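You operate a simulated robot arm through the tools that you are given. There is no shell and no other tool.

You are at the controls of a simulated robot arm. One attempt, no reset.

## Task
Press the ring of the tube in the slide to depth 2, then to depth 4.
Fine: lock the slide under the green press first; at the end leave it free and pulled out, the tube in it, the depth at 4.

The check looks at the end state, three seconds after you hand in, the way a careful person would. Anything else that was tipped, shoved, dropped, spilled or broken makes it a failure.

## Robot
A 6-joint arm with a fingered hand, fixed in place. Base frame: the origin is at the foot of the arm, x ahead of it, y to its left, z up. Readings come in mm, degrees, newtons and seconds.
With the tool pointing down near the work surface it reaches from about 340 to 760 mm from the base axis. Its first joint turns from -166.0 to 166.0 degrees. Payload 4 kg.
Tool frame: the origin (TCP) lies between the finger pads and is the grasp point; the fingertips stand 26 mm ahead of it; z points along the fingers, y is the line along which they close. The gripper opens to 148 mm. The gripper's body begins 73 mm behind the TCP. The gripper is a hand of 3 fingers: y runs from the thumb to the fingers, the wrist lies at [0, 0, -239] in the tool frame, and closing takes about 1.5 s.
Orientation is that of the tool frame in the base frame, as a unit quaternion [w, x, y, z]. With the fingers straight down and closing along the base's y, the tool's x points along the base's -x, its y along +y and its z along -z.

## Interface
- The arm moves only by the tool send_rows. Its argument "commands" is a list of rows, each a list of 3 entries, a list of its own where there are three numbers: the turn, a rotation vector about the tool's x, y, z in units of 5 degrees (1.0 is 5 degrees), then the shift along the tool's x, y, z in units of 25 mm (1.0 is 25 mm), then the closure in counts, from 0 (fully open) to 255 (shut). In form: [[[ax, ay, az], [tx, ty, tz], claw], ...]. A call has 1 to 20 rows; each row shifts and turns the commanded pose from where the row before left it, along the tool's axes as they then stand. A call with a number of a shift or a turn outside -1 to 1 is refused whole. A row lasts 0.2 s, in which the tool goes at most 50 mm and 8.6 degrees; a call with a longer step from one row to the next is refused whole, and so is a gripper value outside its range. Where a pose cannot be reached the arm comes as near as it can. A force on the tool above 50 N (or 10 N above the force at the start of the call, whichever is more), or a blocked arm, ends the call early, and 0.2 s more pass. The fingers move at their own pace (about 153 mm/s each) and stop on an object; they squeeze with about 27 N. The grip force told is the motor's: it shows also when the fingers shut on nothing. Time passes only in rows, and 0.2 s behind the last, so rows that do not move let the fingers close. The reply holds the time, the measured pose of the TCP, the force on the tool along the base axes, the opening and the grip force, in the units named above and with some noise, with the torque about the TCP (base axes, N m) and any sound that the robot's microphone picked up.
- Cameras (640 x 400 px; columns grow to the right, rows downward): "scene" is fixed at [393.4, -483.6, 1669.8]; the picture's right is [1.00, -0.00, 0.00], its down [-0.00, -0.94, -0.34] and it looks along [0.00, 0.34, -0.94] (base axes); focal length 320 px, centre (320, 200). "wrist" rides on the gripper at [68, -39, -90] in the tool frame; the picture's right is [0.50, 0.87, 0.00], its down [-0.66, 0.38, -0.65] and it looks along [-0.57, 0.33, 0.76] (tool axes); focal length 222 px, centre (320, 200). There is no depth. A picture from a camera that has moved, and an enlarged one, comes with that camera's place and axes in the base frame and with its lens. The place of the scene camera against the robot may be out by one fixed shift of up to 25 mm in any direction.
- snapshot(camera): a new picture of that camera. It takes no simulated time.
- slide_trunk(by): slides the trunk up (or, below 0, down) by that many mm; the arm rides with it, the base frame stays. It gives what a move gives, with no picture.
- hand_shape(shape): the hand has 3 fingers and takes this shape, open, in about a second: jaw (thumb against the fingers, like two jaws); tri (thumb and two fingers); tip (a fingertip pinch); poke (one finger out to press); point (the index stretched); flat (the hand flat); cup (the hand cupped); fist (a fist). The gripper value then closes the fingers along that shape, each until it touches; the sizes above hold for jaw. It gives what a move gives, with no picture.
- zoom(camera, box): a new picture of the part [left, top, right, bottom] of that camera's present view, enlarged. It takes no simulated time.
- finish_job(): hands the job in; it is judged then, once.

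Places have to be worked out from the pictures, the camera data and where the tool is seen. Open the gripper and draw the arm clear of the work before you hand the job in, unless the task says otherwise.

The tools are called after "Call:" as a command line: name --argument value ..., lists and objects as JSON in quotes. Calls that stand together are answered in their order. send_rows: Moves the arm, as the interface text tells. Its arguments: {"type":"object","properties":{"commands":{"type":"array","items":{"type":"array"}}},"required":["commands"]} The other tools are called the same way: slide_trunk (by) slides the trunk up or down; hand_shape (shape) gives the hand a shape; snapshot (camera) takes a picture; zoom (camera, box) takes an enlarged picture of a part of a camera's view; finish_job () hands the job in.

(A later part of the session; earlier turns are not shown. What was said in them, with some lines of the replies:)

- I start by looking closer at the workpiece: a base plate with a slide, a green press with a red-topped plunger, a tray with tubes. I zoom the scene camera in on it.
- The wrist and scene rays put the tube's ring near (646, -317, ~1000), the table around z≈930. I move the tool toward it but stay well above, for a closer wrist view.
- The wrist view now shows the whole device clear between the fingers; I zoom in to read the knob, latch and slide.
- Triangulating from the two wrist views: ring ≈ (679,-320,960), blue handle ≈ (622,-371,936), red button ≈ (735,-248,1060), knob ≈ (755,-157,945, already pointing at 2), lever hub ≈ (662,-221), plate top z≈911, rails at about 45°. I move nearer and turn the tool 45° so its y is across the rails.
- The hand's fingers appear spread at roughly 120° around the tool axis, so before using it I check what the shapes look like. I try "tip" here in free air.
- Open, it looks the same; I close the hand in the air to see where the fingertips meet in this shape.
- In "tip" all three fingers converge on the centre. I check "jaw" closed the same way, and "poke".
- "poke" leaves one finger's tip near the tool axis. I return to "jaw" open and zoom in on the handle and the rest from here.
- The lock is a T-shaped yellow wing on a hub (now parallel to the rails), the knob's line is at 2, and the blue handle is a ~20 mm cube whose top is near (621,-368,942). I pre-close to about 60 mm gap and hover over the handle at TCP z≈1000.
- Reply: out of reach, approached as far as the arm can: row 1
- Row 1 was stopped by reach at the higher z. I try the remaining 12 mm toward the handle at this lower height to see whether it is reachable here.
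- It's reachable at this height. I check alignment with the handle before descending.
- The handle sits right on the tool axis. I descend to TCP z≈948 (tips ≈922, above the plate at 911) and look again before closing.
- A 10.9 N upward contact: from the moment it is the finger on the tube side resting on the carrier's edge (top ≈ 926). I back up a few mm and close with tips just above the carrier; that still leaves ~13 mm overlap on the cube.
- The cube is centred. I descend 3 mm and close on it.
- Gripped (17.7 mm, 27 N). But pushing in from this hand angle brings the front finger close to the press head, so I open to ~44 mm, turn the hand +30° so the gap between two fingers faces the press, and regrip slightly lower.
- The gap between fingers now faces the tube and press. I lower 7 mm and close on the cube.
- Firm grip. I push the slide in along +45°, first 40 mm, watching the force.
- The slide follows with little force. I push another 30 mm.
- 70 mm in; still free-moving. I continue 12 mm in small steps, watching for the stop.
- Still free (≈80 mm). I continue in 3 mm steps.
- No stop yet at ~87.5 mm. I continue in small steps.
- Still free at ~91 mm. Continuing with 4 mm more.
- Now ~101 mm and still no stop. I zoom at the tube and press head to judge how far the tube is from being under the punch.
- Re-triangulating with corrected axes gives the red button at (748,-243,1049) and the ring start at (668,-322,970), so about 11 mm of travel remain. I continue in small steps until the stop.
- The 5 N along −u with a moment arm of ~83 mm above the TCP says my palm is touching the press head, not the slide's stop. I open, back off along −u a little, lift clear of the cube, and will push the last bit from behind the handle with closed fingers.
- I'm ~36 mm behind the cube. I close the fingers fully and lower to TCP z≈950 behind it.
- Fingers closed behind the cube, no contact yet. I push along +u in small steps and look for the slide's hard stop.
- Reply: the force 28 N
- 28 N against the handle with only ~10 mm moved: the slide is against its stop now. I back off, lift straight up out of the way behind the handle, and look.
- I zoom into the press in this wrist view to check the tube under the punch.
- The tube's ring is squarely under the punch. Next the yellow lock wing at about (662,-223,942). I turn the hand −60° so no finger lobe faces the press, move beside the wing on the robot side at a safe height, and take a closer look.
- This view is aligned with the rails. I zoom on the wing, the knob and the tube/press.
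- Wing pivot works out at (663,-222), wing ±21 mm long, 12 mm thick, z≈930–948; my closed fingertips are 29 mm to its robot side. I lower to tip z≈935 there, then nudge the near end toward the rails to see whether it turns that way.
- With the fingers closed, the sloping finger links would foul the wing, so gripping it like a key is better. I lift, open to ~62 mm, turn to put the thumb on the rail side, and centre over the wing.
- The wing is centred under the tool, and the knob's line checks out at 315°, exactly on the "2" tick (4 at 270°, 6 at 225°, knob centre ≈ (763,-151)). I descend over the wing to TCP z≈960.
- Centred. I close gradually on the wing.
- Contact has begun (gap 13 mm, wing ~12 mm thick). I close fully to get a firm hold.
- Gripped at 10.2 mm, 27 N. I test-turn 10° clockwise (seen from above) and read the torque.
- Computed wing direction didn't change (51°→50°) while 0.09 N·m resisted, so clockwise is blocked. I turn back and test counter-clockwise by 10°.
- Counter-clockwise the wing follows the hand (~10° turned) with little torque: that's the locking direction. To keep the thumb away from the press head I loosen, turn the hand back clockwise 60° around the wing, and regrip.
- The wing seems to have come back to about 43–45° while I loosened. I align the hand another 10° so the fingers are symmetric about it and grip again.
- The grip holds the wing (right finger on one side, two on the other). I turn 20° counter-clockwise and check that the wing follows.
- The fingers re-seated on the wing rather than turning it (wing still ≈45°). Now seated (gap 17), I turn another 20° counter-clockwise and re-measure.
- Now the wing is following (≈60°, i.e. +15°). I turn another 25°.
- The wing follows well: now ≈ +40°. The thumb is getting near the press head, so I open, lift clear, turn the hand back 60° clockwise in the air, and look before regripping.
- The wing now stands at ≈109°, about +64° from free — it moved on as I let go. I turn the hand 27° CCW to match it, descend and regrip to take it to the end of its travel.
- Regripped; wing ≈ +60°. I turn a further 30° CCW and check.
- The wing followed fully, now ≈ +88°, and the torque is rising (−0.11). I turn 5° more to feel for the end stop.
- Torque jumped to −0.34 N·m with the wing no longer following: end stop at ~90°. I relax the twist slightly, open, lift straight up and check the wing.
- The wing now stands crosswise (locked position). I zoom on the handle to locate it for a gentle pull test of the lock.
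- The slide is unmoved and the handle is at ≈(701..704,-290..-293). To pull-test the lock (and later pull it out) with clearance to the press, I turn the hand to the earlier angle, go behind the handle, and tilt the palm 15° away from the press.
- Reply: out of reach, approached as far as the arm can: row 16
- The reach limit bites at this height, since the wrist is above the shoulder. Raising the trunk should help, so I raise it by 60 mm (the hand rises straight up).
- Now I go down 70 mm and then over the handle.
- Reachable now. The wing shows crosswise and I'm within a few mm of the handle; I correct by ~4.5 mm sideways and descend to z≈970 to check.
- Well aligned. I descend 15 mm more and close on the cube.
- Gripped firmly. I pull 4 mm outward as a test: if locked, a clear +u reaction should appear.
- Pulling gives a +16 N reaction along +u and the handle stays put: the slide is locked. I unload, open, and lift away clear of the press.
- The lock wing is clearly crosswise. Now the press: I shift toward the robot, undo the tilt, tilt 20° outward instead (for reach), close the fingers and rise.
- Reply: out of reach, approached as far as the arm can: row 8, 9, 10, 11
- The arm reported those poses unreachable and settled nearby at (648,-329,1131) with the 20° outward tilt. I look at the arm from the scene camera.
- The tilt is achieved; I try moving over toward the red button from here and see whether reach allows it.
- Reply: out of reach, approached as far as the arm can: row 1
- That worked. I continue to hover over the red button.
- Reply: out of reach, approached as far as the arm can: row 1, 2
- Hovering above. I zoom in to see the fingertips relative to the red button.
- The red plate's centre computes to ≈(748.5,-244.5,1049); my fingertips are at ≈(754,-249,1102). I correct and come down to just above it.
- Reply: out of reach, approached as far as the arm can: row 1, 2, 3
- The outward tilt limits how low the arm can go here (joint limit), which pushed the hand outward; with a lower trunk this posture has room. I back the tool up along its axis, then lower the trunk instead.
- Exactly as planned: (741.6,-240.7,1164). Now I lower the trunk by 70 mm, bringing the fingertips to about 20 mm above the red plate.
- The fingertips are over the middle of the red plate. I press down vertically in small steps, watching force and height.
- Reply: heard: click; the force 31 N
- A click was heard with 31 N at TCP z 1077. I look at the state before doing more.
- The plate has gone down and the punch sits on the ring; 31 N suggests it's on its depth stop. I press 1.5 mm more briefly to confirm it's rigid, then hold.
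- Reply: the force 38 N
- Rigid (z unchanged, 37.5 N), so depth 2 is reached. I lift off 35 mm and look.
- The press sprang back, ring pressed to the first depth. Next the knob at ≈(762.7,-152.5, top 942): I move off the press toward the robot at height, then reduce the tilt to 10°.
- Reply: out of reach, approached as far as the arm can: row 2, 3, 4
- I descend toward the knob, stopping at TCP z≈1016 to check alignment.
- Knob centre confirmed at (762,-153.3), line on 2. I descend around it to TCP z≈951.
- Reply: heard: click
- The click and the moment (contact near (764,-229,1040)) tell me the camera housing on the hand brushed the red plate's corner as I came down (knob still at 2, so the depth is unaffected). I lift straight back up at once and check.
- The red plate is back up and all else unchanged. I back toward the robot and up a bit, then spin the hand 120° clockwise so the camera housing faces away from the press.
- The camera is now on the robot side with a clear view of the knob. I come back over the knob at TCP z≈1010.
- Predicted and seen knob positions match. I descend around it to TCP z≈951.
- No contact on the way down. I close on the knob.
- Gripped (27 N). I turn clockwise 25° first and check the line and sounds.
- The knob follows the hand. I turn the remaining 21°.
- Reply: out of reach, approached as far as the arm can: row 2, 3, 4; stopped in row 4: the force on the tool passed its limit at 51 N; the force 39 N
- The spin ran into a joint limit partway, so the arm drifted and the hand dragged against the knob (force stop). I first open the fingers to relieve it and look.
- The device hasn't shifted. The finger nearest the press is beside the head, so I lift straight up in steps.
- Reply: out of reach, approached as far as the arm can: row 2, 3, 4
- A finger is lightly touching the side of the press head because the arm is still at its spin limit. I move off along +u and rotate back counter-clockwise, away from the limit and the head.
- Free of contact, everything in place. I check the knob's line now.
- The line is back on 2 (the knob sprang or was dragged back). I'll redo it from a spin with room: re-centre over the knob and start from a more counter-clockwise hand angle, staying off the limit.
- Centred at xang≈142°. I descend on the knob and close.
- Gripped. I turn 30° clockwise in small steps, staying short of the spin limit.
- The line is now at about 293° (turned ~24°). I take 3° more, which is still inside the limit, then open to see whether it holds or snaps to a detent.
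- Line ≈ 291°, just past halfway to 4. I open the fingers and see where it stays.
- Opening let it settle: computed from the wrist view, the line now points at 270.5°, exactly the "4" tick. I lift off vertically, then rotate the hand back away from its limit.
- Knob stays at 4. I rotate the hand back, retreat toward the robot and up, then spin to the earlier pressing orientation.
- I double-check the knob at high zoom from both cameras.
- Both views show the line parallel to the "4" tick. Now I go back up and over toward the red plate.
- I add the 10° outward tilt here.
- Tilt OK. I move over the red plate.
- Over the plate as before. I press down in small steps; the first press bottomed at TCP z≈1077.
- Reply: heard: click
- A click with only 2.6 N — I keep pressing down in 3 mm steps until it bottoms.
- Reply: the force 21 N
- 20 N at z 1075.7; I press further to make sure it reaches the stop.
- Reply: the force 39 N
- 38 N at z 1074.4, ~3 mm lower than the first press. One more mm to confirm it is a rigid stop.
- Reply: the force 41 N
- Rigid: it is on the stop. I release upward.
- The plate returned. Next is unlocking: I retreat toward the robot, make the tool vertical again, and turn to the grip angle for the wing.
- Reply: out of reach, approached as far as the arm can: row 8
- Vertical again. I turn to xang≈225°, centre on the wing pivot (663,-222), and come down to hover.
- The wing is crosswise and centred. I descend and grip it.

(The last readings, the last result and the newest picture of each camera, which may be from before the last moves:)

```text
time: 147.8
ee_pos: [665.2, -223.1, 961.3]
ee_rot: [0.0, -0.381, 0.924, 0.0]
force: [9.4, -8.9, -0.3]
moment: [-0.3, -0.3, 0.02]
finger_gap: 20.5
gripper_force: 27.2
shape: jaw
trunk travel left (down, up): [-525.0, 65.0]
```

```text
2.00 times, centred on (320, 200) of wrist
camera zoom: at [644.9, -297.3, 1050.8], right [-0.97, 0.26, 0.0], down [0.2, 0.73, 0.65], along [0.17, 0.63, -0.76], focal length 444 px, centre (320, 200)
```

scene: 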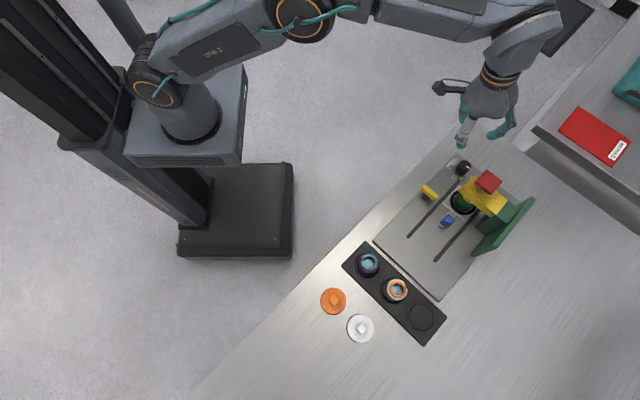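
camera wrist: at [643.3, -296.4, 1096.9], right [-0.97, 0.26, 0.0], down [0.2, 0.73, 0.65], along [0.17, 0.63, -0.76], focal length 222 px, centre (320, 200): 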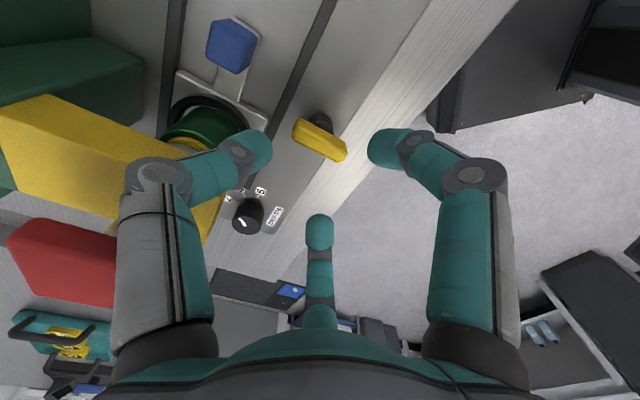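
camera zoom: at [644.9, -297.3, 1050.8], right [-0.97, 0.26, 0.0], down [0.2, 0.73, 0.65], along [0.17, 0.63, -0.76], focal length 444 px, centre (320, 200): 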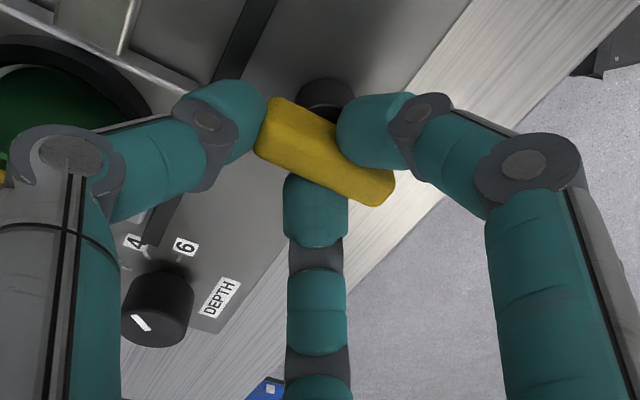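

Same hold as before. I turn clockwise 28° first and check that it follows.

Call:
send_rows --commands '[[[0, 0, 0.7], [0, 0, 0], 255], [[0, 0, 0.7], [0, 0, 0], 255], [[0, 0, 0.7], [0, 0, 0], 255], [[0, 0, 0.7], [0, 0, 0], 255], [[0, 0, 0.7], [0, 0, 0], 255], [[0, 0, 0.7], [0, 0, 0], 255], [[0, 0, 0.7], [0, 0, 0], 255], [[0, 0, 0.7], [0, 0, 0], 255], [[0, 0, 0], [0, 0, 0], 255]]'

Call:
zoom --camera "wrist" --box '[220, 100, 420, 300]'

```text
time: 149.8
ee_pos: [664.1, -223.7, 962.2]
ee_rot: [0.001, -0.146, 0.989, 0.0]
force: [7.8, -17.0, -1.8]
moment: [-0.46, -0.21, 0.05]
finger_gap: 20.5
gripper_force: 26.6
shape: jaw
trunk travel left (down, up): [-525.0, 65.0]
```

```text
2.00 times, centred on (320, 200) of wrist
camera zoom: at [611.7, -279.4, 1050.9], right [-0.73, 0.68, 0.0], down [0.52, 0.55, 0.65], along [0.45, 0.48, -0.76], focal length 444 px, centre (320, 200)
```

zoom: 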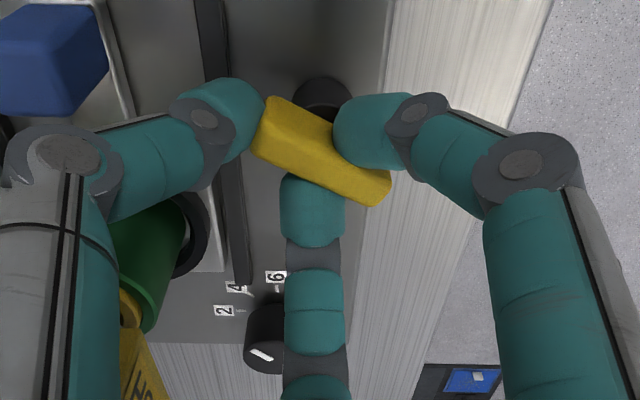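

It follows. I continue another 31°.

Call:
send_rows --commands '[[[0, 0, 0.7], [0, 0, 0], 255], [[0, 0, 0.7], [0, 0, 0], 255], [[0, 0, 0.7], [0, 0, 0], 255], [[0, 0, 0.7], [0, 0, 0], 255], [[0, 0, 0.7], [0, 0, 0], 255], [[0, 0, 0.7], [0, 0, 0], 255], [[0, 0, 0.7], [0, 0, 0], 255], [[0, 0, 0.7], [0, 0, 0], 255], [[0, 0, 0.7], [0, 0, 0], 255], [[0, 0, 0], [0, 0, 0], 255]]'

Call:
zoom --camera "wrist" --box '[220, 100, 420, 300]'

```text
time: 152.1
ee_pos: [664.0, -223.6, 961.1]
ee_rot: [0.0, 0.128, 0.992, 0.0]
force: [0.5, -21.2, -2.5]
moment: [-0.59, 0.05, 0.04]
finger_gap: 21.0
gripper_force: 27.0
shape: jaw
trunk travel left (down, up): [-525.0, 65.0]
```

```text
2.00 times, centred on (320, 200) of wrist
camera zoom: at [589.5, -243.5, 1051.0], right [-0.26, 0.96, 0.0], down [0.73, 0.2, 0.65], along [0.63, 0.17, -0.76], focal length 444 px, centre (320, 200)
```

zoom: 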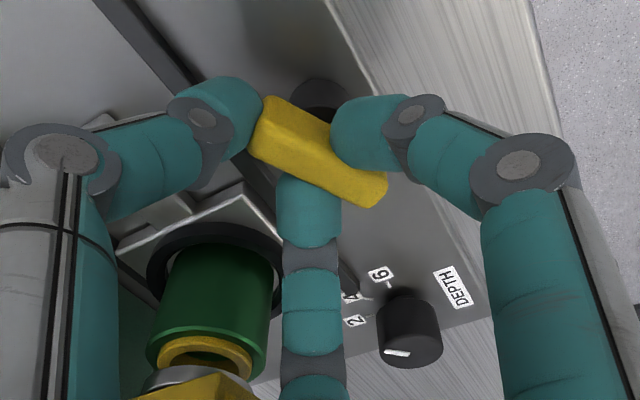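

Turned 60° in total. I open, lift clear, rotate the hand back CCW 60° and check the wing.

Call:
send_rows --commands '[[[0, 0, 0], [0, 0, 0], 184], [[0, 0, 0], [0, 0, 0], 150], [[0, 0, 0], [0, 0, 0], 150], [[0, 0, 0], [0, 0, -0.9], 150], [[0, 0, 0], [0, 0, -0.9], 150], [[0, 0, -1], [0, 0, 0], 150], [[0, 0, -1], [0, 0, 0], 150], [[0, 0, -1], [0, 0, 0], 150], [[0, 0, -1], [0, 0, 0], 150], [[0, 0, -1], [0, 0, 0], 150], [[0, 0, -1], [0, 0, 0], 150], [[0, 0, -1], [0, 0, 0], 150], [[0, 0, -1], [0, 0, 0], 150], [[0, 0, -1], [0, 0, 0], 150], [[0, 0, -1], [0, 0, 0], 150], [[0, 0, -1], [0, 0, 0], 150], [[0, 0, -1], [0, 0, 0], 150], [[0, 0, 0], [0, 0, 0], 150]]'

Call:
zoom --camera "wrist" --box '[220, 80, 420, 280]'

Call:
zoom --camera "wrist" --box '[210, 170, 300, 260]'

```text
time: 155.8
ee_pos: [663.6, -222.5, 1006.9]
ee_rot: [0.001, -0.386, 0.922, 0.001]
force: [0.1, 0.5, -0.6]
moment: [0.0, -0.01, -0.02]
finger_gap: 60.3
gripper_force: 0.2
shape: jaw
trunk travel left (down, up): [-525.0, 65.0]
```

```text
2.00 times, centred on (320, 180) of wrist
camera zoom: at [645.0, -296.8, 1096.5], right [-0.97, 0.25, 0.0], down [0.19, 0.73, 0.65], along [0.16, 0.63, -0.76], focal length 444 px, centre (320, 240)
```

zoom: 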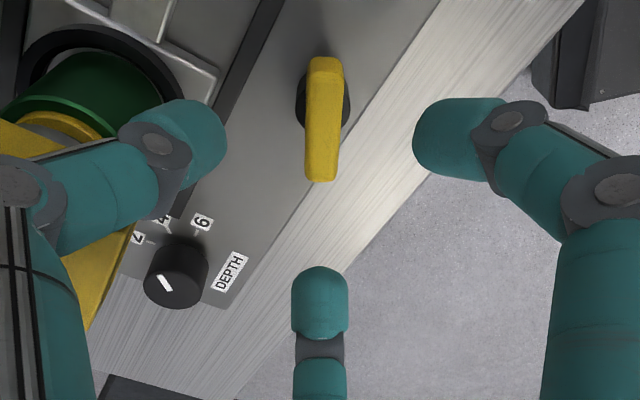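

```text
4.44 times, centred on (255, 215) of wrist
camera zoom: at [645.0, -296.8, 1096.5], right [-0.97, 0.25, 0.0], down [0.19, 0.73, 0.65], along [0.16, 0.63, -0.76], focal length 987 px, centre (609, 133)
```

zoom: 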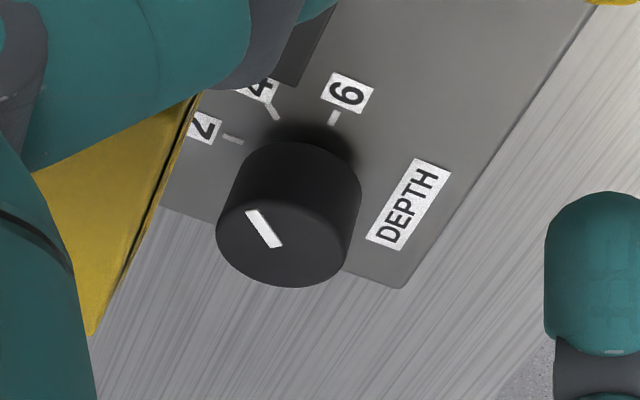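

Knob line computes to 274°≈ the 4 tick — good. The wing is at ≈73°, 28° short of free. I descend, grip and turn the rest.

Call:
send_rows --commands '[[[0, 0, 0], [0, 0, 0.7], 150], [[0, 0, 0], [0, 0, 0.7], 150], [[0, 0, 0], [0, 0, 0.44], 150], [[0, 0, 0], [0, 0, 0], 180], [[0, 0, 0], [0, 0, 0], 210], [[0, 0, 0], [0, 0, 0], 235], [[0, 0, 0], [0, 0, 0], 255], [[0, 0, 0], [0, 0, 0], 255], [[0, 0, 0], [0, 0, 0], 255]]'

Call:
zoom --camera "wrist" --box '[220, 100, 420, 300]'

```text
time: 157.8
ee_pos: [663.3, -219.1, 960.6]
ee_rot: [0.0, -0.386, 0.922, 0.0]
force: [3.9, 9.0, -4.0]
moment: [0.24, -0.11, -0.01]
finger_gap: 14.6
gripper_force: 27.1
shape: jaw
trunk travel left (down, up): [-525.0, 65.0]
```

```text
2.00 times, centred on (320, 200) of wrist
camera zoom: at [645.4, -295.1, 1050.2], right [-0.97, 0.25, 0.0], down [0.19, 0.73, 0.65], along [0.17, 0.63, -0.76], focal length 444 px, centre (320, 200)
```

zoom: 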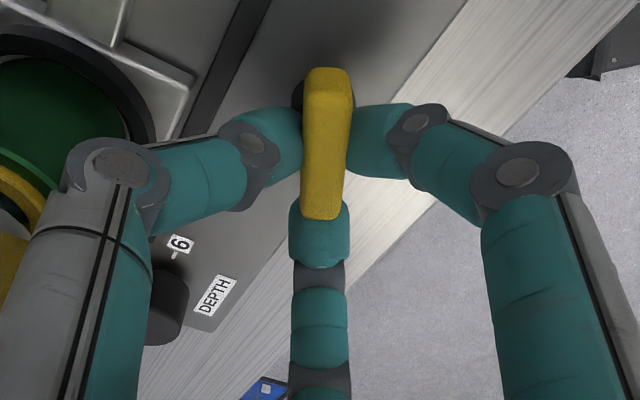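

Gripped. I turn clockwise 28° and feel for the end stop.

Call:
send_rows --commands '[[[0, 0, 0.7], [0, 0, 0], 255], [[0, 0, 0.7], [0, 0, 0], 255], [[0, 0, 0.7], [0, 0, 0], 255], [[0, 0, 0.7], [0, 0, 0], 255], [[0, 0, 0.7], [0, 0, 0], 255], [[0, 0, 0.7], [0, 0, 0], 255], [[0, 0, 0.7], [0, 0, 0], 255], [[0, 0, 0.7], [0, 0, 0], 255], [[0, 0, 0], [0, 0, 0], 255]]'

Call:
zoom --camera "wrist" --box '[220, 100, 420, 300]'

```text
time: 159.8
ee_pos: [665.4, -220.1, 960.4]
ee_rot: [-0.001, -0.15, 0.989, 0.0]
force: [15.2, 5.9, -2.8]
moment: [0.14, -0.34, 0.13]
finger_gap: 14.4
gripper_force: 27.1
shape: jaw
trunk travel left (down, up): [-525.0, 65.0]
```

```text
2.00 times, centred on (320, 200) of wrist
camera zoom: at [613.3, -278.1, 1050.2], right [-0.74, 0.68, 0.0], down [0.51, 0.56, 0.65], along [0.44, 0.48, -0.76], focal length 444 px, centre (320, 200)
```

zoom: 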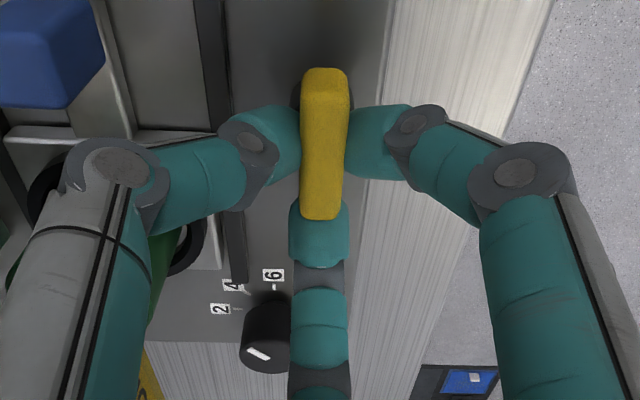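

The wing is about parallel to the rails; I turn 5° more to confirm the stop.

Call:
send_rows --commands '[[[0, 0, 0.5], [0, 0, 0], 255], [[0, 0, 0.5], [0, 0, 0], 255], [[0, 0, 0], [0, 0, 0], 255]]'

Call:
zoom --camera "wrist" --box '[220, 100, 420, 300]'

```text
time: 160.7
ee_pos: [665.9, -222.2, 961.1]
ee_rot: [0.0, -0.107, 0.994, 0.001]
force: [19.7, 2.7, -0.9]
moment: [0.07, -0.39, 0.23]
finger_gap: 14.6
gripper_force: 27.0
shape: jaw
trunk travel left (down, up): [-525.0, 65.0]
```

```text
2.00 times, centred on (320, 200) of wrist
camera zoom: at [608.8, -273.1, 1050.1], right [-0.67, 0.74, 0.0], down [0.56, 0.51, 0.65], along [0.48, 0.44, -0.76], focal length 444 px, centre (320, 200)
```

zoom: 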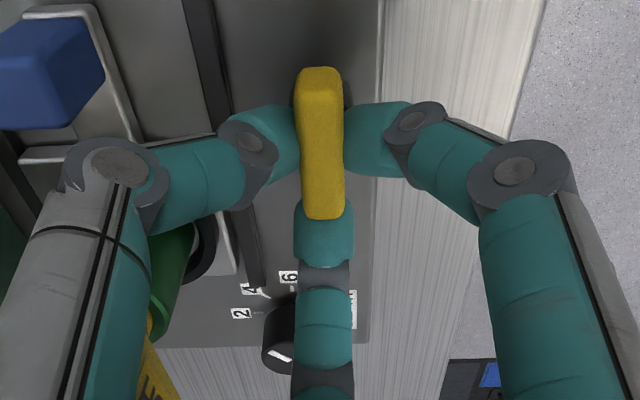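

At the stop (0.23 N·m). I relax, open, lift and move back to check.

Call:
send_rows --commands '[[[0, 0, -0.5], [0, 0, 0], 255], [[0, 0, 0], [0, 0, 0], 225], [[0, 0, 0], [0, 0, 0], 184], [[0, 0, 0], [0, 0, 0], 160], [[0, 0, 0], [0, 0, -0.9], 160], [[0, 0, 0], [0, 0, -0.9], 160], [[0, 0, 0], [0.8, 0.2, -0.6], 160], [[0, 0, 0], [0.8, 0.2, -0.6], 160], [[0, 0, 0], [0, 0, 0], 178]]'

Call:
snapshot --camera "wrist"

Call:
zoom --camera "scene" --box '[400, 140, 520, 250]'

```text
time: 162.7
ee_pos: [622.6, -222.6, 1036.3]
ee_rot: [0.0, -0.129, 0.992, 0.0]
force: [-1.1, 0.6, -0.4]
moment: [0.02, 0.02, 0.01]
finger_gap: 45.1
gripper_force: 0.1
shape: jaw
trunk travel left (down, up): [-525.0, 65.0]
```

```text
taken
camera wrist: at [568.1, -277.5, 1125.9], right [-0.71, 0.71, 0.0], down [0.54, 0.53, 0.65], along [0.46, 0.46, -0.76], focal length 222 px, centre (320, 200)
```

wrist: 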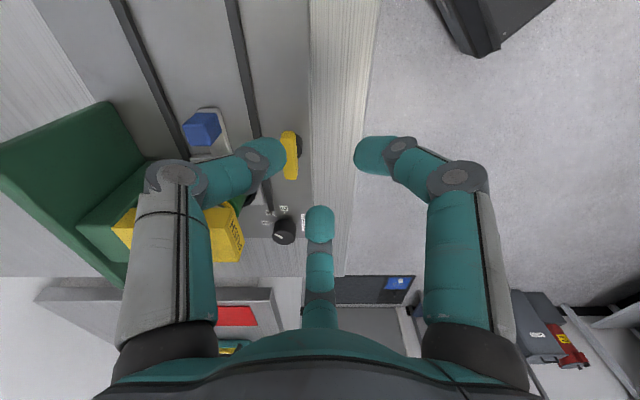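

```text
3.64 times, centred on (460, 195) of scene
camera zoom: at [393.4, -483.6, 1669.8], right [1.0, 0.0, 0.0], down [0.0, -0.94, -0.34], along [0.0, 0.34, -0.94], focal length 1164 px, centre (-189, 218)
```

zoom: 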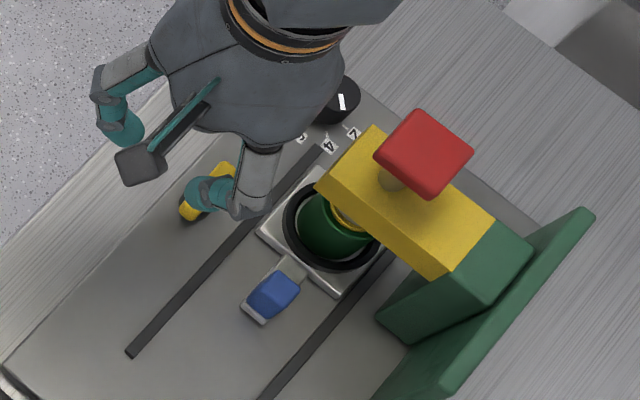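

The wing is parallel to the rails again (free). Now to pull the slide out: I raise the trunk 60 mm, turn and tilt the hand as in the pull test, and go behind the handle.

Call:
slide_trunk --by 60

Call:
send_rows --commands '[[[0, 0, -0.926], [0, 0, 0], 178], [[0, 0, -0.926], [0, 0, 0], 178], [[0, 0, -0.926], [0, 0, 0], 178], [[0, 0, -0.926], [0, 0, 0], 178], [[0, 0, -0.926], [0, 0, 0], 178], [[0, 0, -0.926], [0, 0, 0], 178], [[0, 0, -0.926], [0, 0, 0], 178], [[0, 0, -0.926], [0, 0, 0], 178], [[0, 0, -0.926], [0, 0, 0], 178], [[0, 0, -0.926], [0, 0, 0], 178], [[0, 0, -0.926], [0, 0, 0], 178], [[0, 0, -0.926], [0, 0, 0], 178], [[0, 0, -0.926], [0, 0, 0], 178], [[0, 0, 0], [0.731, -0.756, 0.4], 178], [[0, 0, 0], [0.731, -0.756, 0.4], 178], [[0, 0, 0], [0.731, -0.756, 0.4], 178], [[0, 0, 0], [0.731, -0.756, 0.4], 178]]'

Call:
send_rows --commands '[[[0.5, -0.866, 0], [0, 0, 0], 178], [[0.5, -0.866, 0], [0, 0, 0], 178], [[0.5, -0.866, 0], [0, 0, 0], 178], [[0, 0, 0], [0, 0, 0], 178]]'

Call:
snapshot --camera "wrist"

```text
time: 163.7
ee_pos: [621.6, -223.9, 1096.6]
ee_rot: [0.0, -0.129, 0.992, -0.001]
force: [-0.2, 0.6, -0.1]
moment: [0.01, 0.02, 0.0]
finger_gap: 45.3
gripper_force: 0.0
shape: jaw
trunk travel left (down, up): [-585.0, 5.0]
```

```text
time: 167.2
ee_pos: [677.3, -312.8, 1054.7]
ee_rot: [0.0, -0.609, 0.793, 0.001]
force: [0.0, -0.4, 0.1]
moment: [0.0, -0.01, 0.01]
finger_gap: 45.1
gripper_force: 0.0
shape: jaw
trunk travel left (down, up): [-585.0, 5.0]
```

```text
time: 168.2
ee_pos: [676.9, -311.9, 1055.9]
ee_rot: [0.13, -0.604, 0.786, 0.017]
force: [-0.4, 0.6, -0.9]
moment: [0.0, 0.01, 0.01]
finger_gap: 45.3
gripper_force: 0.1
shape: jaw
trunk travel left (down, up): [-585.0, 5.0]
```

```text
taken
camera wrist: at [683.0, -403.3, 1132.2], right [-0.94, -0.24, -0.23], down [-0.33, 0.6, 0.73], along [-0.04, 0.76, -0.65], focal length 222 px, centre (320, 200)
```

wrist: 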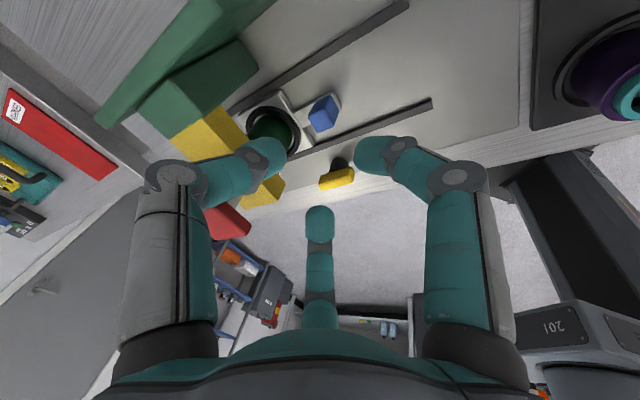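

I come down over the handle to z≈972 and check.

Call:
send_rows --commands '[[[0, 0, 0], [0.206, 0.119, 0.889], 178], [[0, 0, 0], [0.206, 0.119, 0.889], 178], [[0, 0, 0], [-0.5, -0.265, 0.15], 178], [[0, 0, 0], [-0.5, -0.265, 0.15], 178], [[0, 0, 0], [0.17, 0.098, 0.734], 178], [[0, 0, 0], [0.17, 0.098, 0.734], 178], [[0, 0, 0], [0, 0, 0], 178]]'

Call:
zoom --camera "wrist" --box '[220, 80, 420, 280]'

```text
time: 169.8
ee_pos: [696.8, -291.8, 972.4]
ee_rot: [0.129, -0.604, 0.787, 0.016]
force: [-0.1, -0.3, 0.1]
moment: [0.02, -0.02, -0.01]
finger_gap: 45.2
gripper_force: 0.1
shape: jaw
trunk travel left (down, up): [-585.0, 5.0]
```

```text
2.00 times, centred on (320, 180) of wrist
camera zoom: at [701.7, -381.4, 1048.1], right [-0.94, -0.24, -0.22], down [-0.33, 0.6, 0.73], along [-0.04, 0.76, -0.65], focal length 444 px, centre (320, 240)
```

zoom: 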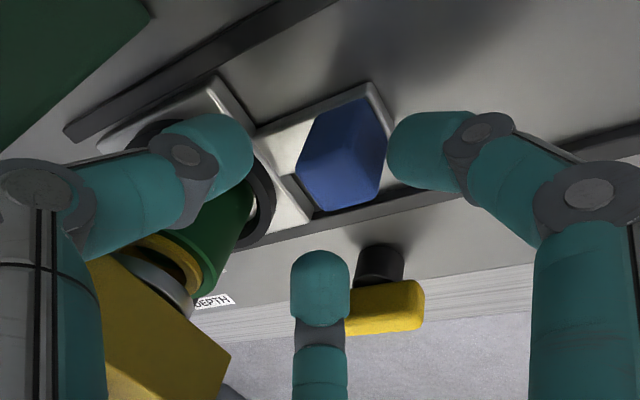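

Aligned as in the pull test. I descend 16 mm and close on the cube.

Call:
send_rows --commands '[[[0, 0, 0], [0.088, 0.051, 0.31], 178], [[0, 0, 0], [0.088, 0.051, 0.31], 178], [[0, 0, 0], [0, 0, 0], 195], [[0, 0, 0], [0, 0, 0], 215], [[0, 0, 0], [0, 0, 0], 235], [[0, 0, 0], [0, 0, 0], 240], [[0, 0, 0], [0, 0, 0], 240]]'

Call:
zoom --camera "wrist" --box '[220, 80, 420, 280]'

```text
time: 171.4
ee_pos: [693.6, -290.6, 953.8]
ee_rot: [0.129, -0.604, 0.786, 0.017]
force: [-1.5, 4.1, -3.0]
moment: [-0.1, 0.16, 0.12]
finger_gap: 19.5
gripper_force: 27.3
shape: jaw
trunk travel left (down, up): [-585.0, 5.0]
```

```text
2.00 times, centred on (320, 180) of wrist
camera zoom: at [701.9, -381.7, 1031.2], right [-0.94, -0.24, -0.22], down [-0.33, 0.6, 0.73], along [-0.04, 0.76, -0.65], focal length 444 px, centre (320, 240)
```

zoom: 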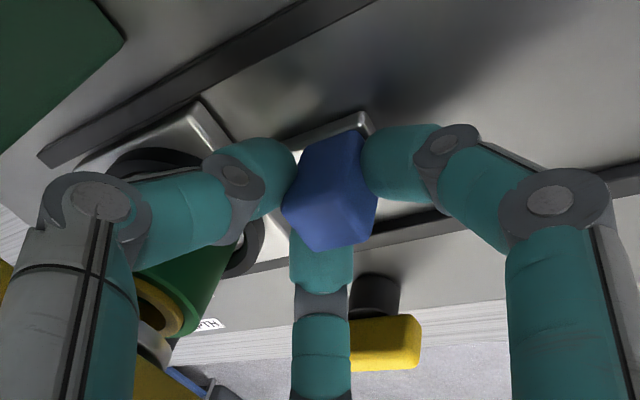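

Gripped. I pull out 6 mm first to check it is free.

Call:
send_rows --commands '[[[0, 0, 0], [0.1, 0.058, -0.031], 240], [[0, 0, 0], [0.1, 0.058, -0.031], 240], [[0, 0, 0], [0, 0, 0], 240]]'

```text
time: 172.2
ee_pos: [691.1, -294.7, 955.7]
ee_rot: [0.129, -0.604, 0.786, 0.018]
force: [0.8, 3.7, -4.6]
moment: [-0.08, 0.11, 0.13]
finger_gap: 19.4
gripper_force: 27.3
shape: jaw
trunk travel left (down, up): [-585.0, 5.0]
```

Free: only ~3 N. I pull it out 50 mm.

Call:
send_rows --commands '[[[0, 0, 0], [0.25, 0.145, -0.078], 240], [[0, 0, 0], [0.334, 0.193, -0.1035], 240], [[0, 0, 0], [0.334, 0.193, -0.1035], 240], [[0, 0, 0], [0.334, 0.193, -0.1035], 240], [[0, 0, 0], [0.334, 0.193, -0.1035], 240], [[0, 0, 0], [0, 0, 0], 240]]'

Call:
snapshot --camera "wrist"

```text
time: 173.7
ee_pos: [658.3, -328.7, 955.0]
ee_rot: [0.129, -0.604, 0.786, 0.017]
force: [-2.0, 2.7, -7.1]
moment: [-0.1, 0.18, 0.11]
finger_gap: 19.5
gripper_force: 27.0
shape: jaw
trunk travel left (down, up): [-585.0, 5.0]
```

```text
taken
camera wrist: at [664.0, -419.5, 1031.4], right [-0.94, -0.24, -0.22], down [-0.33, 0.6, 0.73], along [-0.04, 0.76, -0.65], focal length 222 px, centre (320, 200)
```

wrist: 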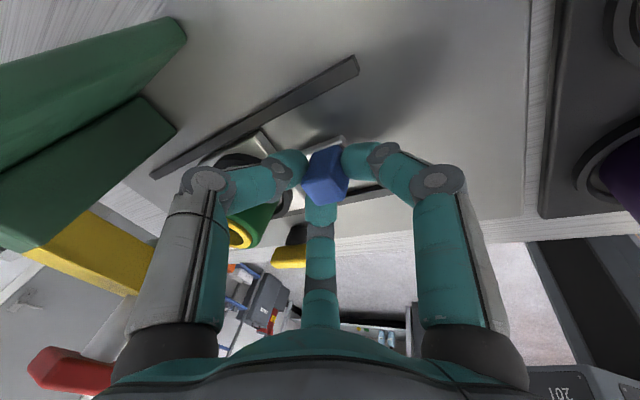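

Sliding freely; 52 mm so far. I pull another 50 mm.

Call:
send_rows --commands '[[[0, 0, 0], [0.334, 0.193, -0.1035], 240], [[0, 0, 0], [0.334, 0.193, -0.1035], 240], [[0, 0, 0], [0.334, 0.193, -0.1035], 240], [[0, 0, 0], [0.334, 0.193, -0.1035], 240], [[0, 0, 0], [0.334, 0.193, -0.1035], 240], [[0, 0, 0], [0, 0, 0], 240]]'

Call:
snapshot --camera "wrist"

```text
time: 175.1
ee_pos: [622.6, -365.5, 955.5]
ee_rot: [0.13, -0.604, 0.786, 0.018]
force: [-6.8, 3.6, -12.2]
moment: [-0.06, 0.29, 0.13]
finger_gap: 18.9
gripper_force: 27.2
shape: jaw
trunk travel left (down, up): [-585.0, 5.0]
```

```text
taken
camera wrist: at [628.8, -455.8, 1031.8], right [-0.94, -0.24, -0.22], down [-0.32, 0.6, 0.73], along [-0.04, 0.76, -0.65], focal length 222 px, centre (320, 200)
```

wrist: 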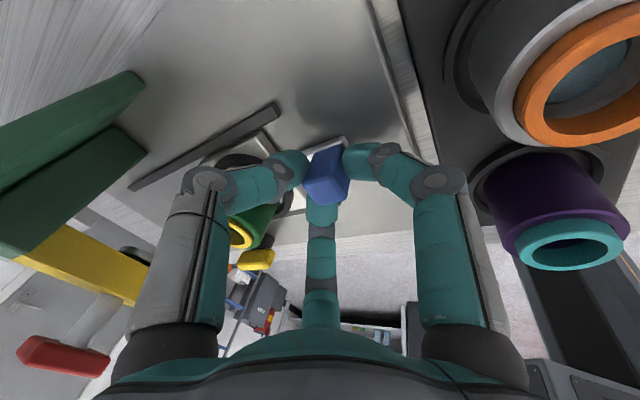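

103 mm out; I ease the upward pull a little and draw the last 8 mm slowly, feeling for the outer stop.

Call:
send_rows --commands '[[[0, 0, 0], [0.093, 0.054, -0.008], 240], [[0, 0, 0], [0.093, 0.054, -0.008], 240], [[0, 0, 0], [0.093, 0.054, -0.008], 240], [[0, 0, 0], [0, 0, 0], 240]]'

Call:
zoom --camera "scene" --box '[380, 140, 520, 280]'

```text
time: 176.1
ee_pos: [618.7, -368.1, 954.2]
ee_rot: [0.129, -0.605, 0.786, 0.017]
force: [3.0, 9.0, -3.1]
moment: [0.01, 0.08, 0.22]
finger_gap: 19.0
gripper_force: 27.2
shape: jaw
trunk travel left (down, up): [-585.0, 5.0]
```

```text
2.86 times, centred on (450, 210) of scene
camera zoom: at [393.4, -483.6, 1669.8], right [1.0, 0.0, 0.0], down [0.0, -0.94, -0.34], along [0.0, 0.34, -0.94], focal length 914 px, centre (-51, 171)
```

zoom: 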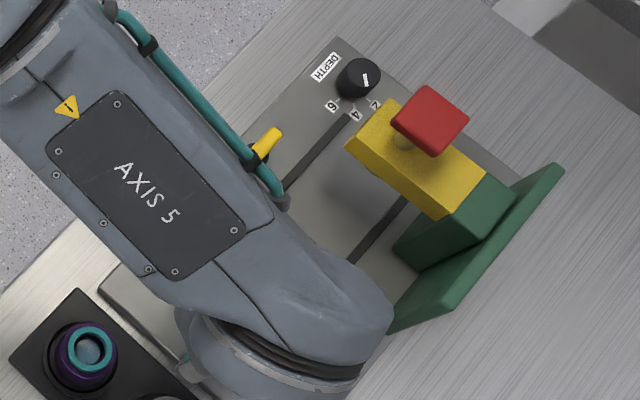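

The force rises to 8.5 N near the slide's starting position. I pull 3 mm more to see if this is the outer stop.

Call:
send_rows --commands '[[[0, 0, 0], [0.05, 0.029, -0.012], 240], [[0, 0, 0], [0.05, 0.029, -0.012], 240], [[0, 0, 0], [0, 0, 0], 240]]'

```text
time: 176.8
ee_pos: [616.5, -370.1, 955.5]
ee_rot: [0.129, -0.604, 0.786, 0.016]
force: [10.1, 18.7, 0.1]
moment: [0.2, -0.15, 0.31]
finger_gap: 19.2
gripper_force: 26.8
shape: jaw
trunk travel left (down, up): [-585.0, 5.0]
```

20 N: that's the outer stop, slide fully out. I unload ~3 mm, open the fingers, and lift away vertically.

Call:
send_rows --commands '[[[0, 0, 0], [-0.1, -0.058, 0.03], 240], [[0, 0, 0], [0, 0, 0], 215], [[0, 0, 0], [0, 0, 0], 178], [[0, 0, 0], [0, 0, 0], 178], [[0, 0, 0], [-0.112, -0.065, -0.483], 178], [[0, 0, 0], [-0.2, -0.116, -0.86], 178], [[0, 0, 0], [-0.2, -0.116, -0.86], 178], [[0, 0, 0], [-0.2, -0.116, -0.86], 178], [[0, 0, 0], [0, 0, 0], 178]]'

Call:
snapshot --camera "wrist"

Call:
zoom --camera "wrist" --box '[200, 80, 360, 220]'

```text
time: 178.8
ee_pos: [618.4, -370.3, 1035.1]
ee_rot: [0.13, -0.603, 0.787, 0.016]
force: [-1.0, 0.3, 0.7]
moment: [0.02, 0.01, -0.04]
finger_gap: 44.5
gripper_force: 0.1
shape: jaw
trunk travel left (down, up): [-585.0, 5.0]
```

```text
taken
camera wrist: at [623.8, -460.9, 1110.4], right [-0.94, -0.24, -0.22], down [-0.33, 0.6, 0.73], along [-0.04, 0.76, -0.65], focal length 222 px, centre (320, 200)
```

wrist: 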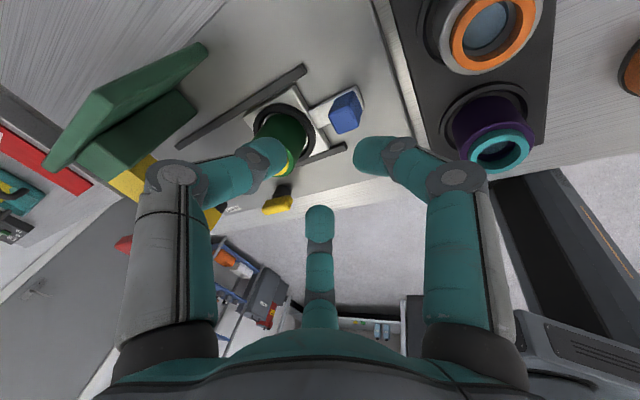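

```text
2.86 times, centred on (280, 150) of wrist
camera zoom: at [623.8, -460.9, 1110.4], right [-0.94, -0.24, -0.22], down [-0.33, 0.6, 0.73], along [-0.04, 0.76, -0.65], focal length 635 px, centre (434, 343)
```

zoom: 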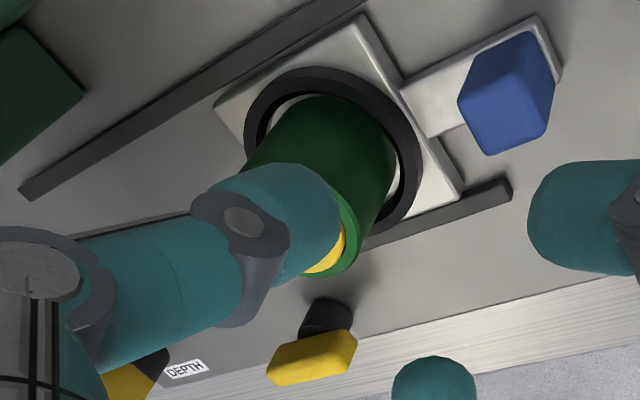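

Slide out with the tube in it. I retreat upward and toward the robot, removing the tilt, so the scene is unobstructed for a final check.

Call:
send_rows --commands '[[[0, 0, 0], [-0.2, -0.116, -0.86], 178], [[0, 0, 0], [-0.2, -0.116, -0.86], 178], [[0, 0, 0], [-0.2, -0.116, -0.86], 178], [[-0.5, 0.866, 0], [0, 0, 0], 178], [[-0.5, 0.866, 0], [0, 0, 0], 178], [[-0.5, 0.866, 0], [0, 0, 0], 178], [[0, 0, 0], [-0.02, 0.9, -0.3], 178], [[0, 0, 0], [-0.02, 0.9, -0.3], 100], [[0, 0, 0], [-0.02, 0.9, -0.3], 60], [[0, 0, 0], [-0.02, 0.9, -0.3], 0], [[0, 0, 0], [-0.02, 0.9, -0.3], 0], [[0, 0, 0], [-0.02, 0.9, -0.3], 0], [[0, 0, 0], [-0.02, 0.9, -0.3], 0], [[0, 0, 0], [0, 0, 0], 0]]'

Call:
snapshot --camera "scene"

Call:
zoom --camera "scene" --box '[370, 130, 540, 290]'

Call:
snapshot --camera "wrist"

```text
time: 181.8
ee_pos: [466.1, -326.3, 1153.2]
ee_rot: [0.001, -0.609, 0.793, -0.001]
force: [0.2, 0.3, -0.6]
moment: [-0.02, -0.04, 0.0]
finger_gap: 148.0
gripper_force: 0.0
shape: jaw
trunk travel left (down, up): [-585.0, 5.0]
```

```text
taken
```

scene: 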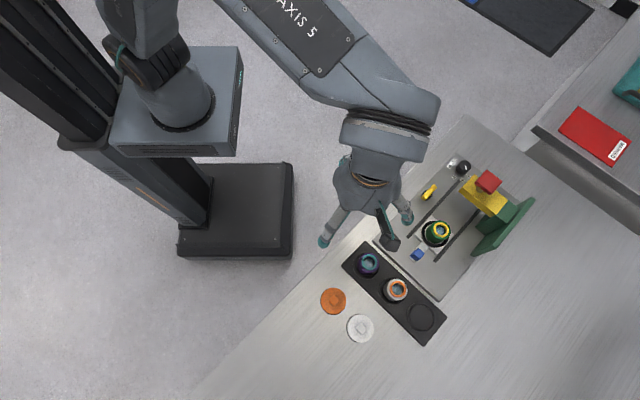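

```text
2.50 times, centred on (455, 210) of scene
camera zoom: at [393.4, -483.6, 1669.8], right [1.0, 0.0, 0.0], down [0.0, -0.94, -0.34], along [0.0, 0.34, -0.94], focal length 800 px, centre (-18, 175)
```

zoom: 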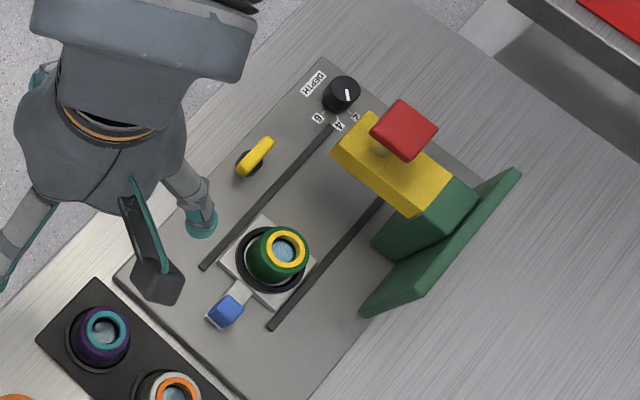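

```text
taken
camera wrist: at [487.6, -401.2, 1242.3], right [-0.97, -0.26, 0.0], down [-0.2, 0.73, 0.65], along [-0.17, 0.63, -0.76], focal length 222 px, centre (320, 200)
```

wrist: 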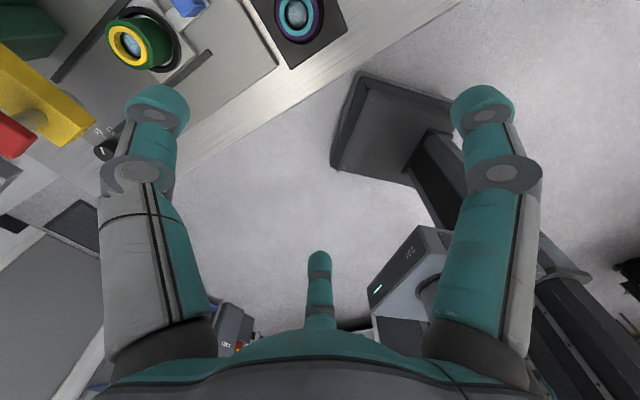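

The slide is back out, wing free, everything else in place. I zoom on the ring, knob and wing for a final check.

Call:
zoom --camera "scene" --box '[415, 210, 465, 260]'

Call:
zoom --camera "scene" --box '[415, 150, 485, 210]'

Call:
zoom --camera "wrist" --box '[80, 0, 220, 110]'

```text
8.00 times, centred on (440, 235) of scene
camera zoom: at [393.4, -483.6, 1669.8], right [1.0, 0.0, 0.0], down [0.0, -0.94, -0.34], along [0.0, 0.34, -0.94], focal length 2560 px, centre (-640, -80)
```

zoom: 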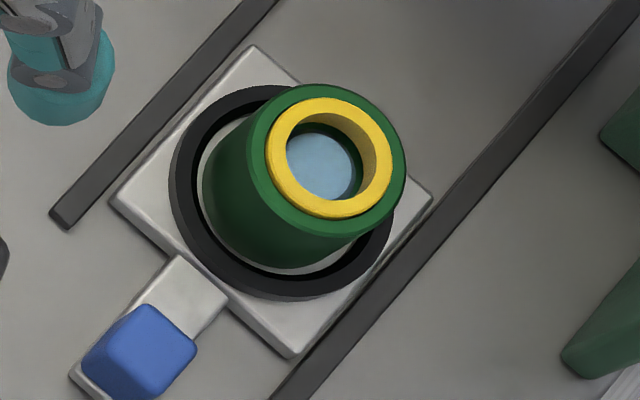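

```text
6.67 times, centred on (450, 180) of scene
camera zoom: at [393.4, -483.6, 1669.8], right [1.0, 0.0, 0.0], down [0.0, -0.94, -0.34], along [0.0, 0.34, -0.94], focal length 2133 px, centre (-547, 333)
```

zoom: 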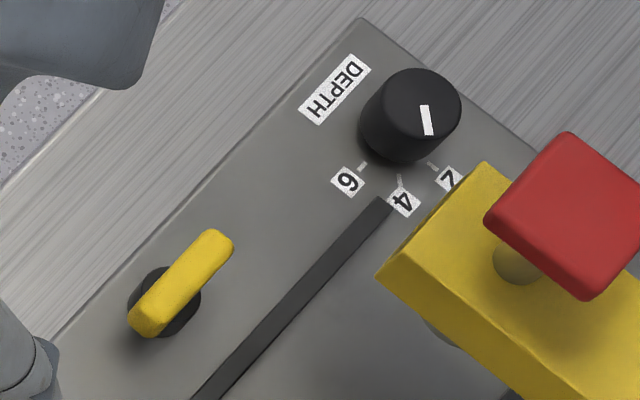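

```text
3.64 times, centred on (150, 55) of wrist
camera zoom: at [487.6, -401.2, 1242.3], right [-0.97, -0.26, 0.0], down [-0.2, 0.73, 0.65], along [-0.17, 0.63, -0.76], focal length 808 px, centre (938, 727)
```

zoom: 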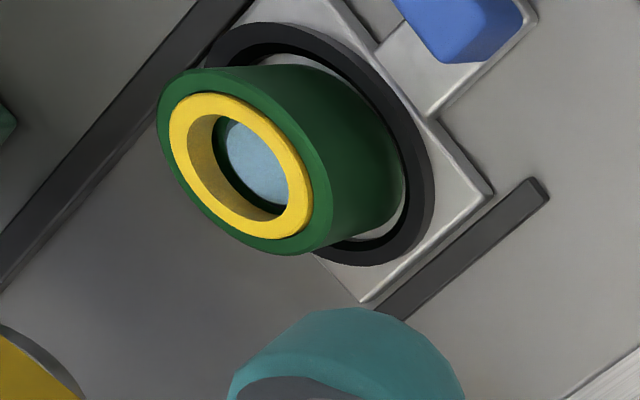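

The ring sits nearly flush in the tube, the knob line is on 4, the wing is parallel to the rails and the slide is fully out. I draw the open hand further clear of the work.

Call:
send_rows --commands '[[[0, 0, 0], [-0.186, 0.854, -0.554], 0], [[0, 0, 0], [-0.186, 0.854, -0.554], 0], [[0, 0, 0], [-0.186, 0.854, -0.554], 0], [[0, 0, 0], [-0.186, 0.854, -0.554], 0], [[0, 0, 0], [-0.186, 0.854, -0.554], 0], [[0, 0, 0], [-0.186, 0.854, -0.554], 0], [[0, 0, 0], [-0.186, 0.854, -0.554], 0], [[0, 0, 0], [0, 0, 0], 0], [[0, 0, 0], [0, 0, 0], 0]]'

Call:
snapshot --camera "scene"

Call:
zoom --camera "scene" --box '[360, 120, 550, 310]'

```text
time: 183.8
ee_pos: [328.9, -256.2, 1248.3]
ee_rot: [-0.001, -0.609, 0.793, 0.0]
force: [-0.4, -0.4, -0.8]
moment: [-0.02, 0.02, -0.02]
finger_gap: 147.8
gripper_force: 0.0
shape: jaw
trunk travel left (down, up): [-585.0, 5.0]
```

```text
taken
```

scene: 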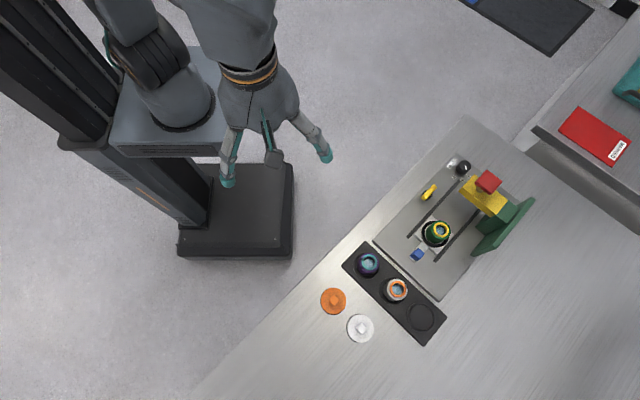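

```text
2.11 times, centred on (455, 215) of scene
camera zoom: at [393.4, -483.6, 1669.8], right [1.0, 0.0, 0.0], down [0.0, -0.94, -0.34], along [0.0, 0.34, -0.94], focal length 674 px, centre (36, 168)
```

zoom: 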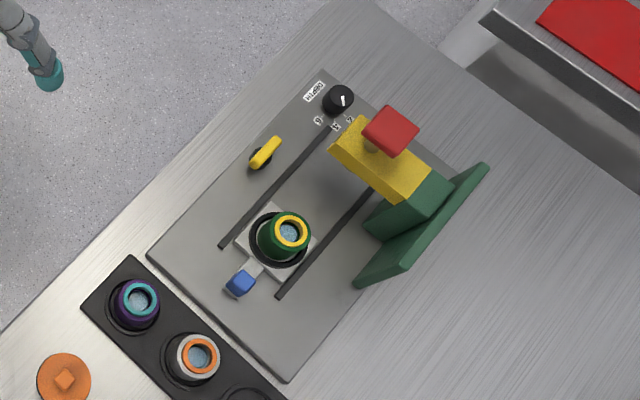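

The layout matches the start with nothing else moved. One last close look at the knob before handing in.

Call:
zoom --camera "scene" --box '[445, 145, 490, 185]'

Call:
zoom --camera "scene" --box '[415, 205, 470, 265]'

```text
10.00 times, centred on (468, 165) of scene
camera zoom: at [393.4, -483.6, 1669.8], right [1.0, 0.0, 0.0], down [0.0, -0.94, -0.34], along [0.0, 0.34, -0.94], focal length 3200 px, centre (-1155, 550)
```

zoom: 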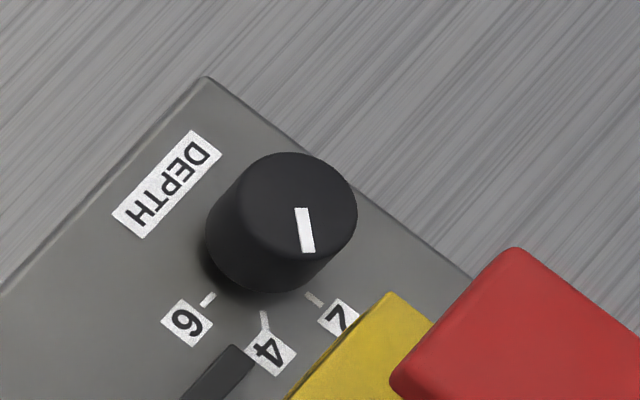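

```text
6.67 times, centred on (442, 235) of scene
camera zoom: at [393.4, -483.6, 1669.8], right [1.0, 0.0, 0.0], down [0.0, -0.94, -0.34], along [0.0, 0.34, -0.94], focal length 2133 px, centre (-497, -33)
```

zoom: 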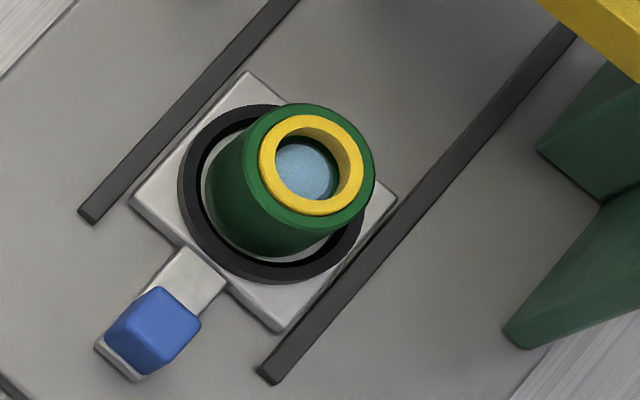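

The knob line lies along the 4 tick, the ring is pressed in, the slide is free and fully out with the tube in it, and the hand is open and clear. I hand the job in.

Call:
finish_job

```text
The job is handed in.
```

The job is handed in: the ring was pressed to depth 2, then to depth 4. I have no verdict from the check.

- **Sequence:** I pushed the slide under the press and locked it; a test pull met about 16 N and it did not move. I pressed at 2, turned the knob to 4, and pressed again to a hard stop about 3 mm lower. Then I unlocked the slide and pulled it to its outer stop.
- **End state:** The slide is free and fully out with the tube in it. The knob line is on 4 and the ring sits nearly flush in the tube. The hand is open and well clear, and nothing else looks moved in the last picture.

Two things went wrong on the way:

- **Red plate touched:** The camera on the hand brushed the red plate while the knob was still at 2, and I heard a click. The ring had already been pressed to 2, and nothing looked different afterwards.
- **First try at the knob:** The wrist hit a turning limit, and the drag on the knob reached 51 N and stopped the move. While I was backing off, a finger leaned on the side of the press head with about 10 N. The knob went back to 2, so I redid the turn from a different hand angle.
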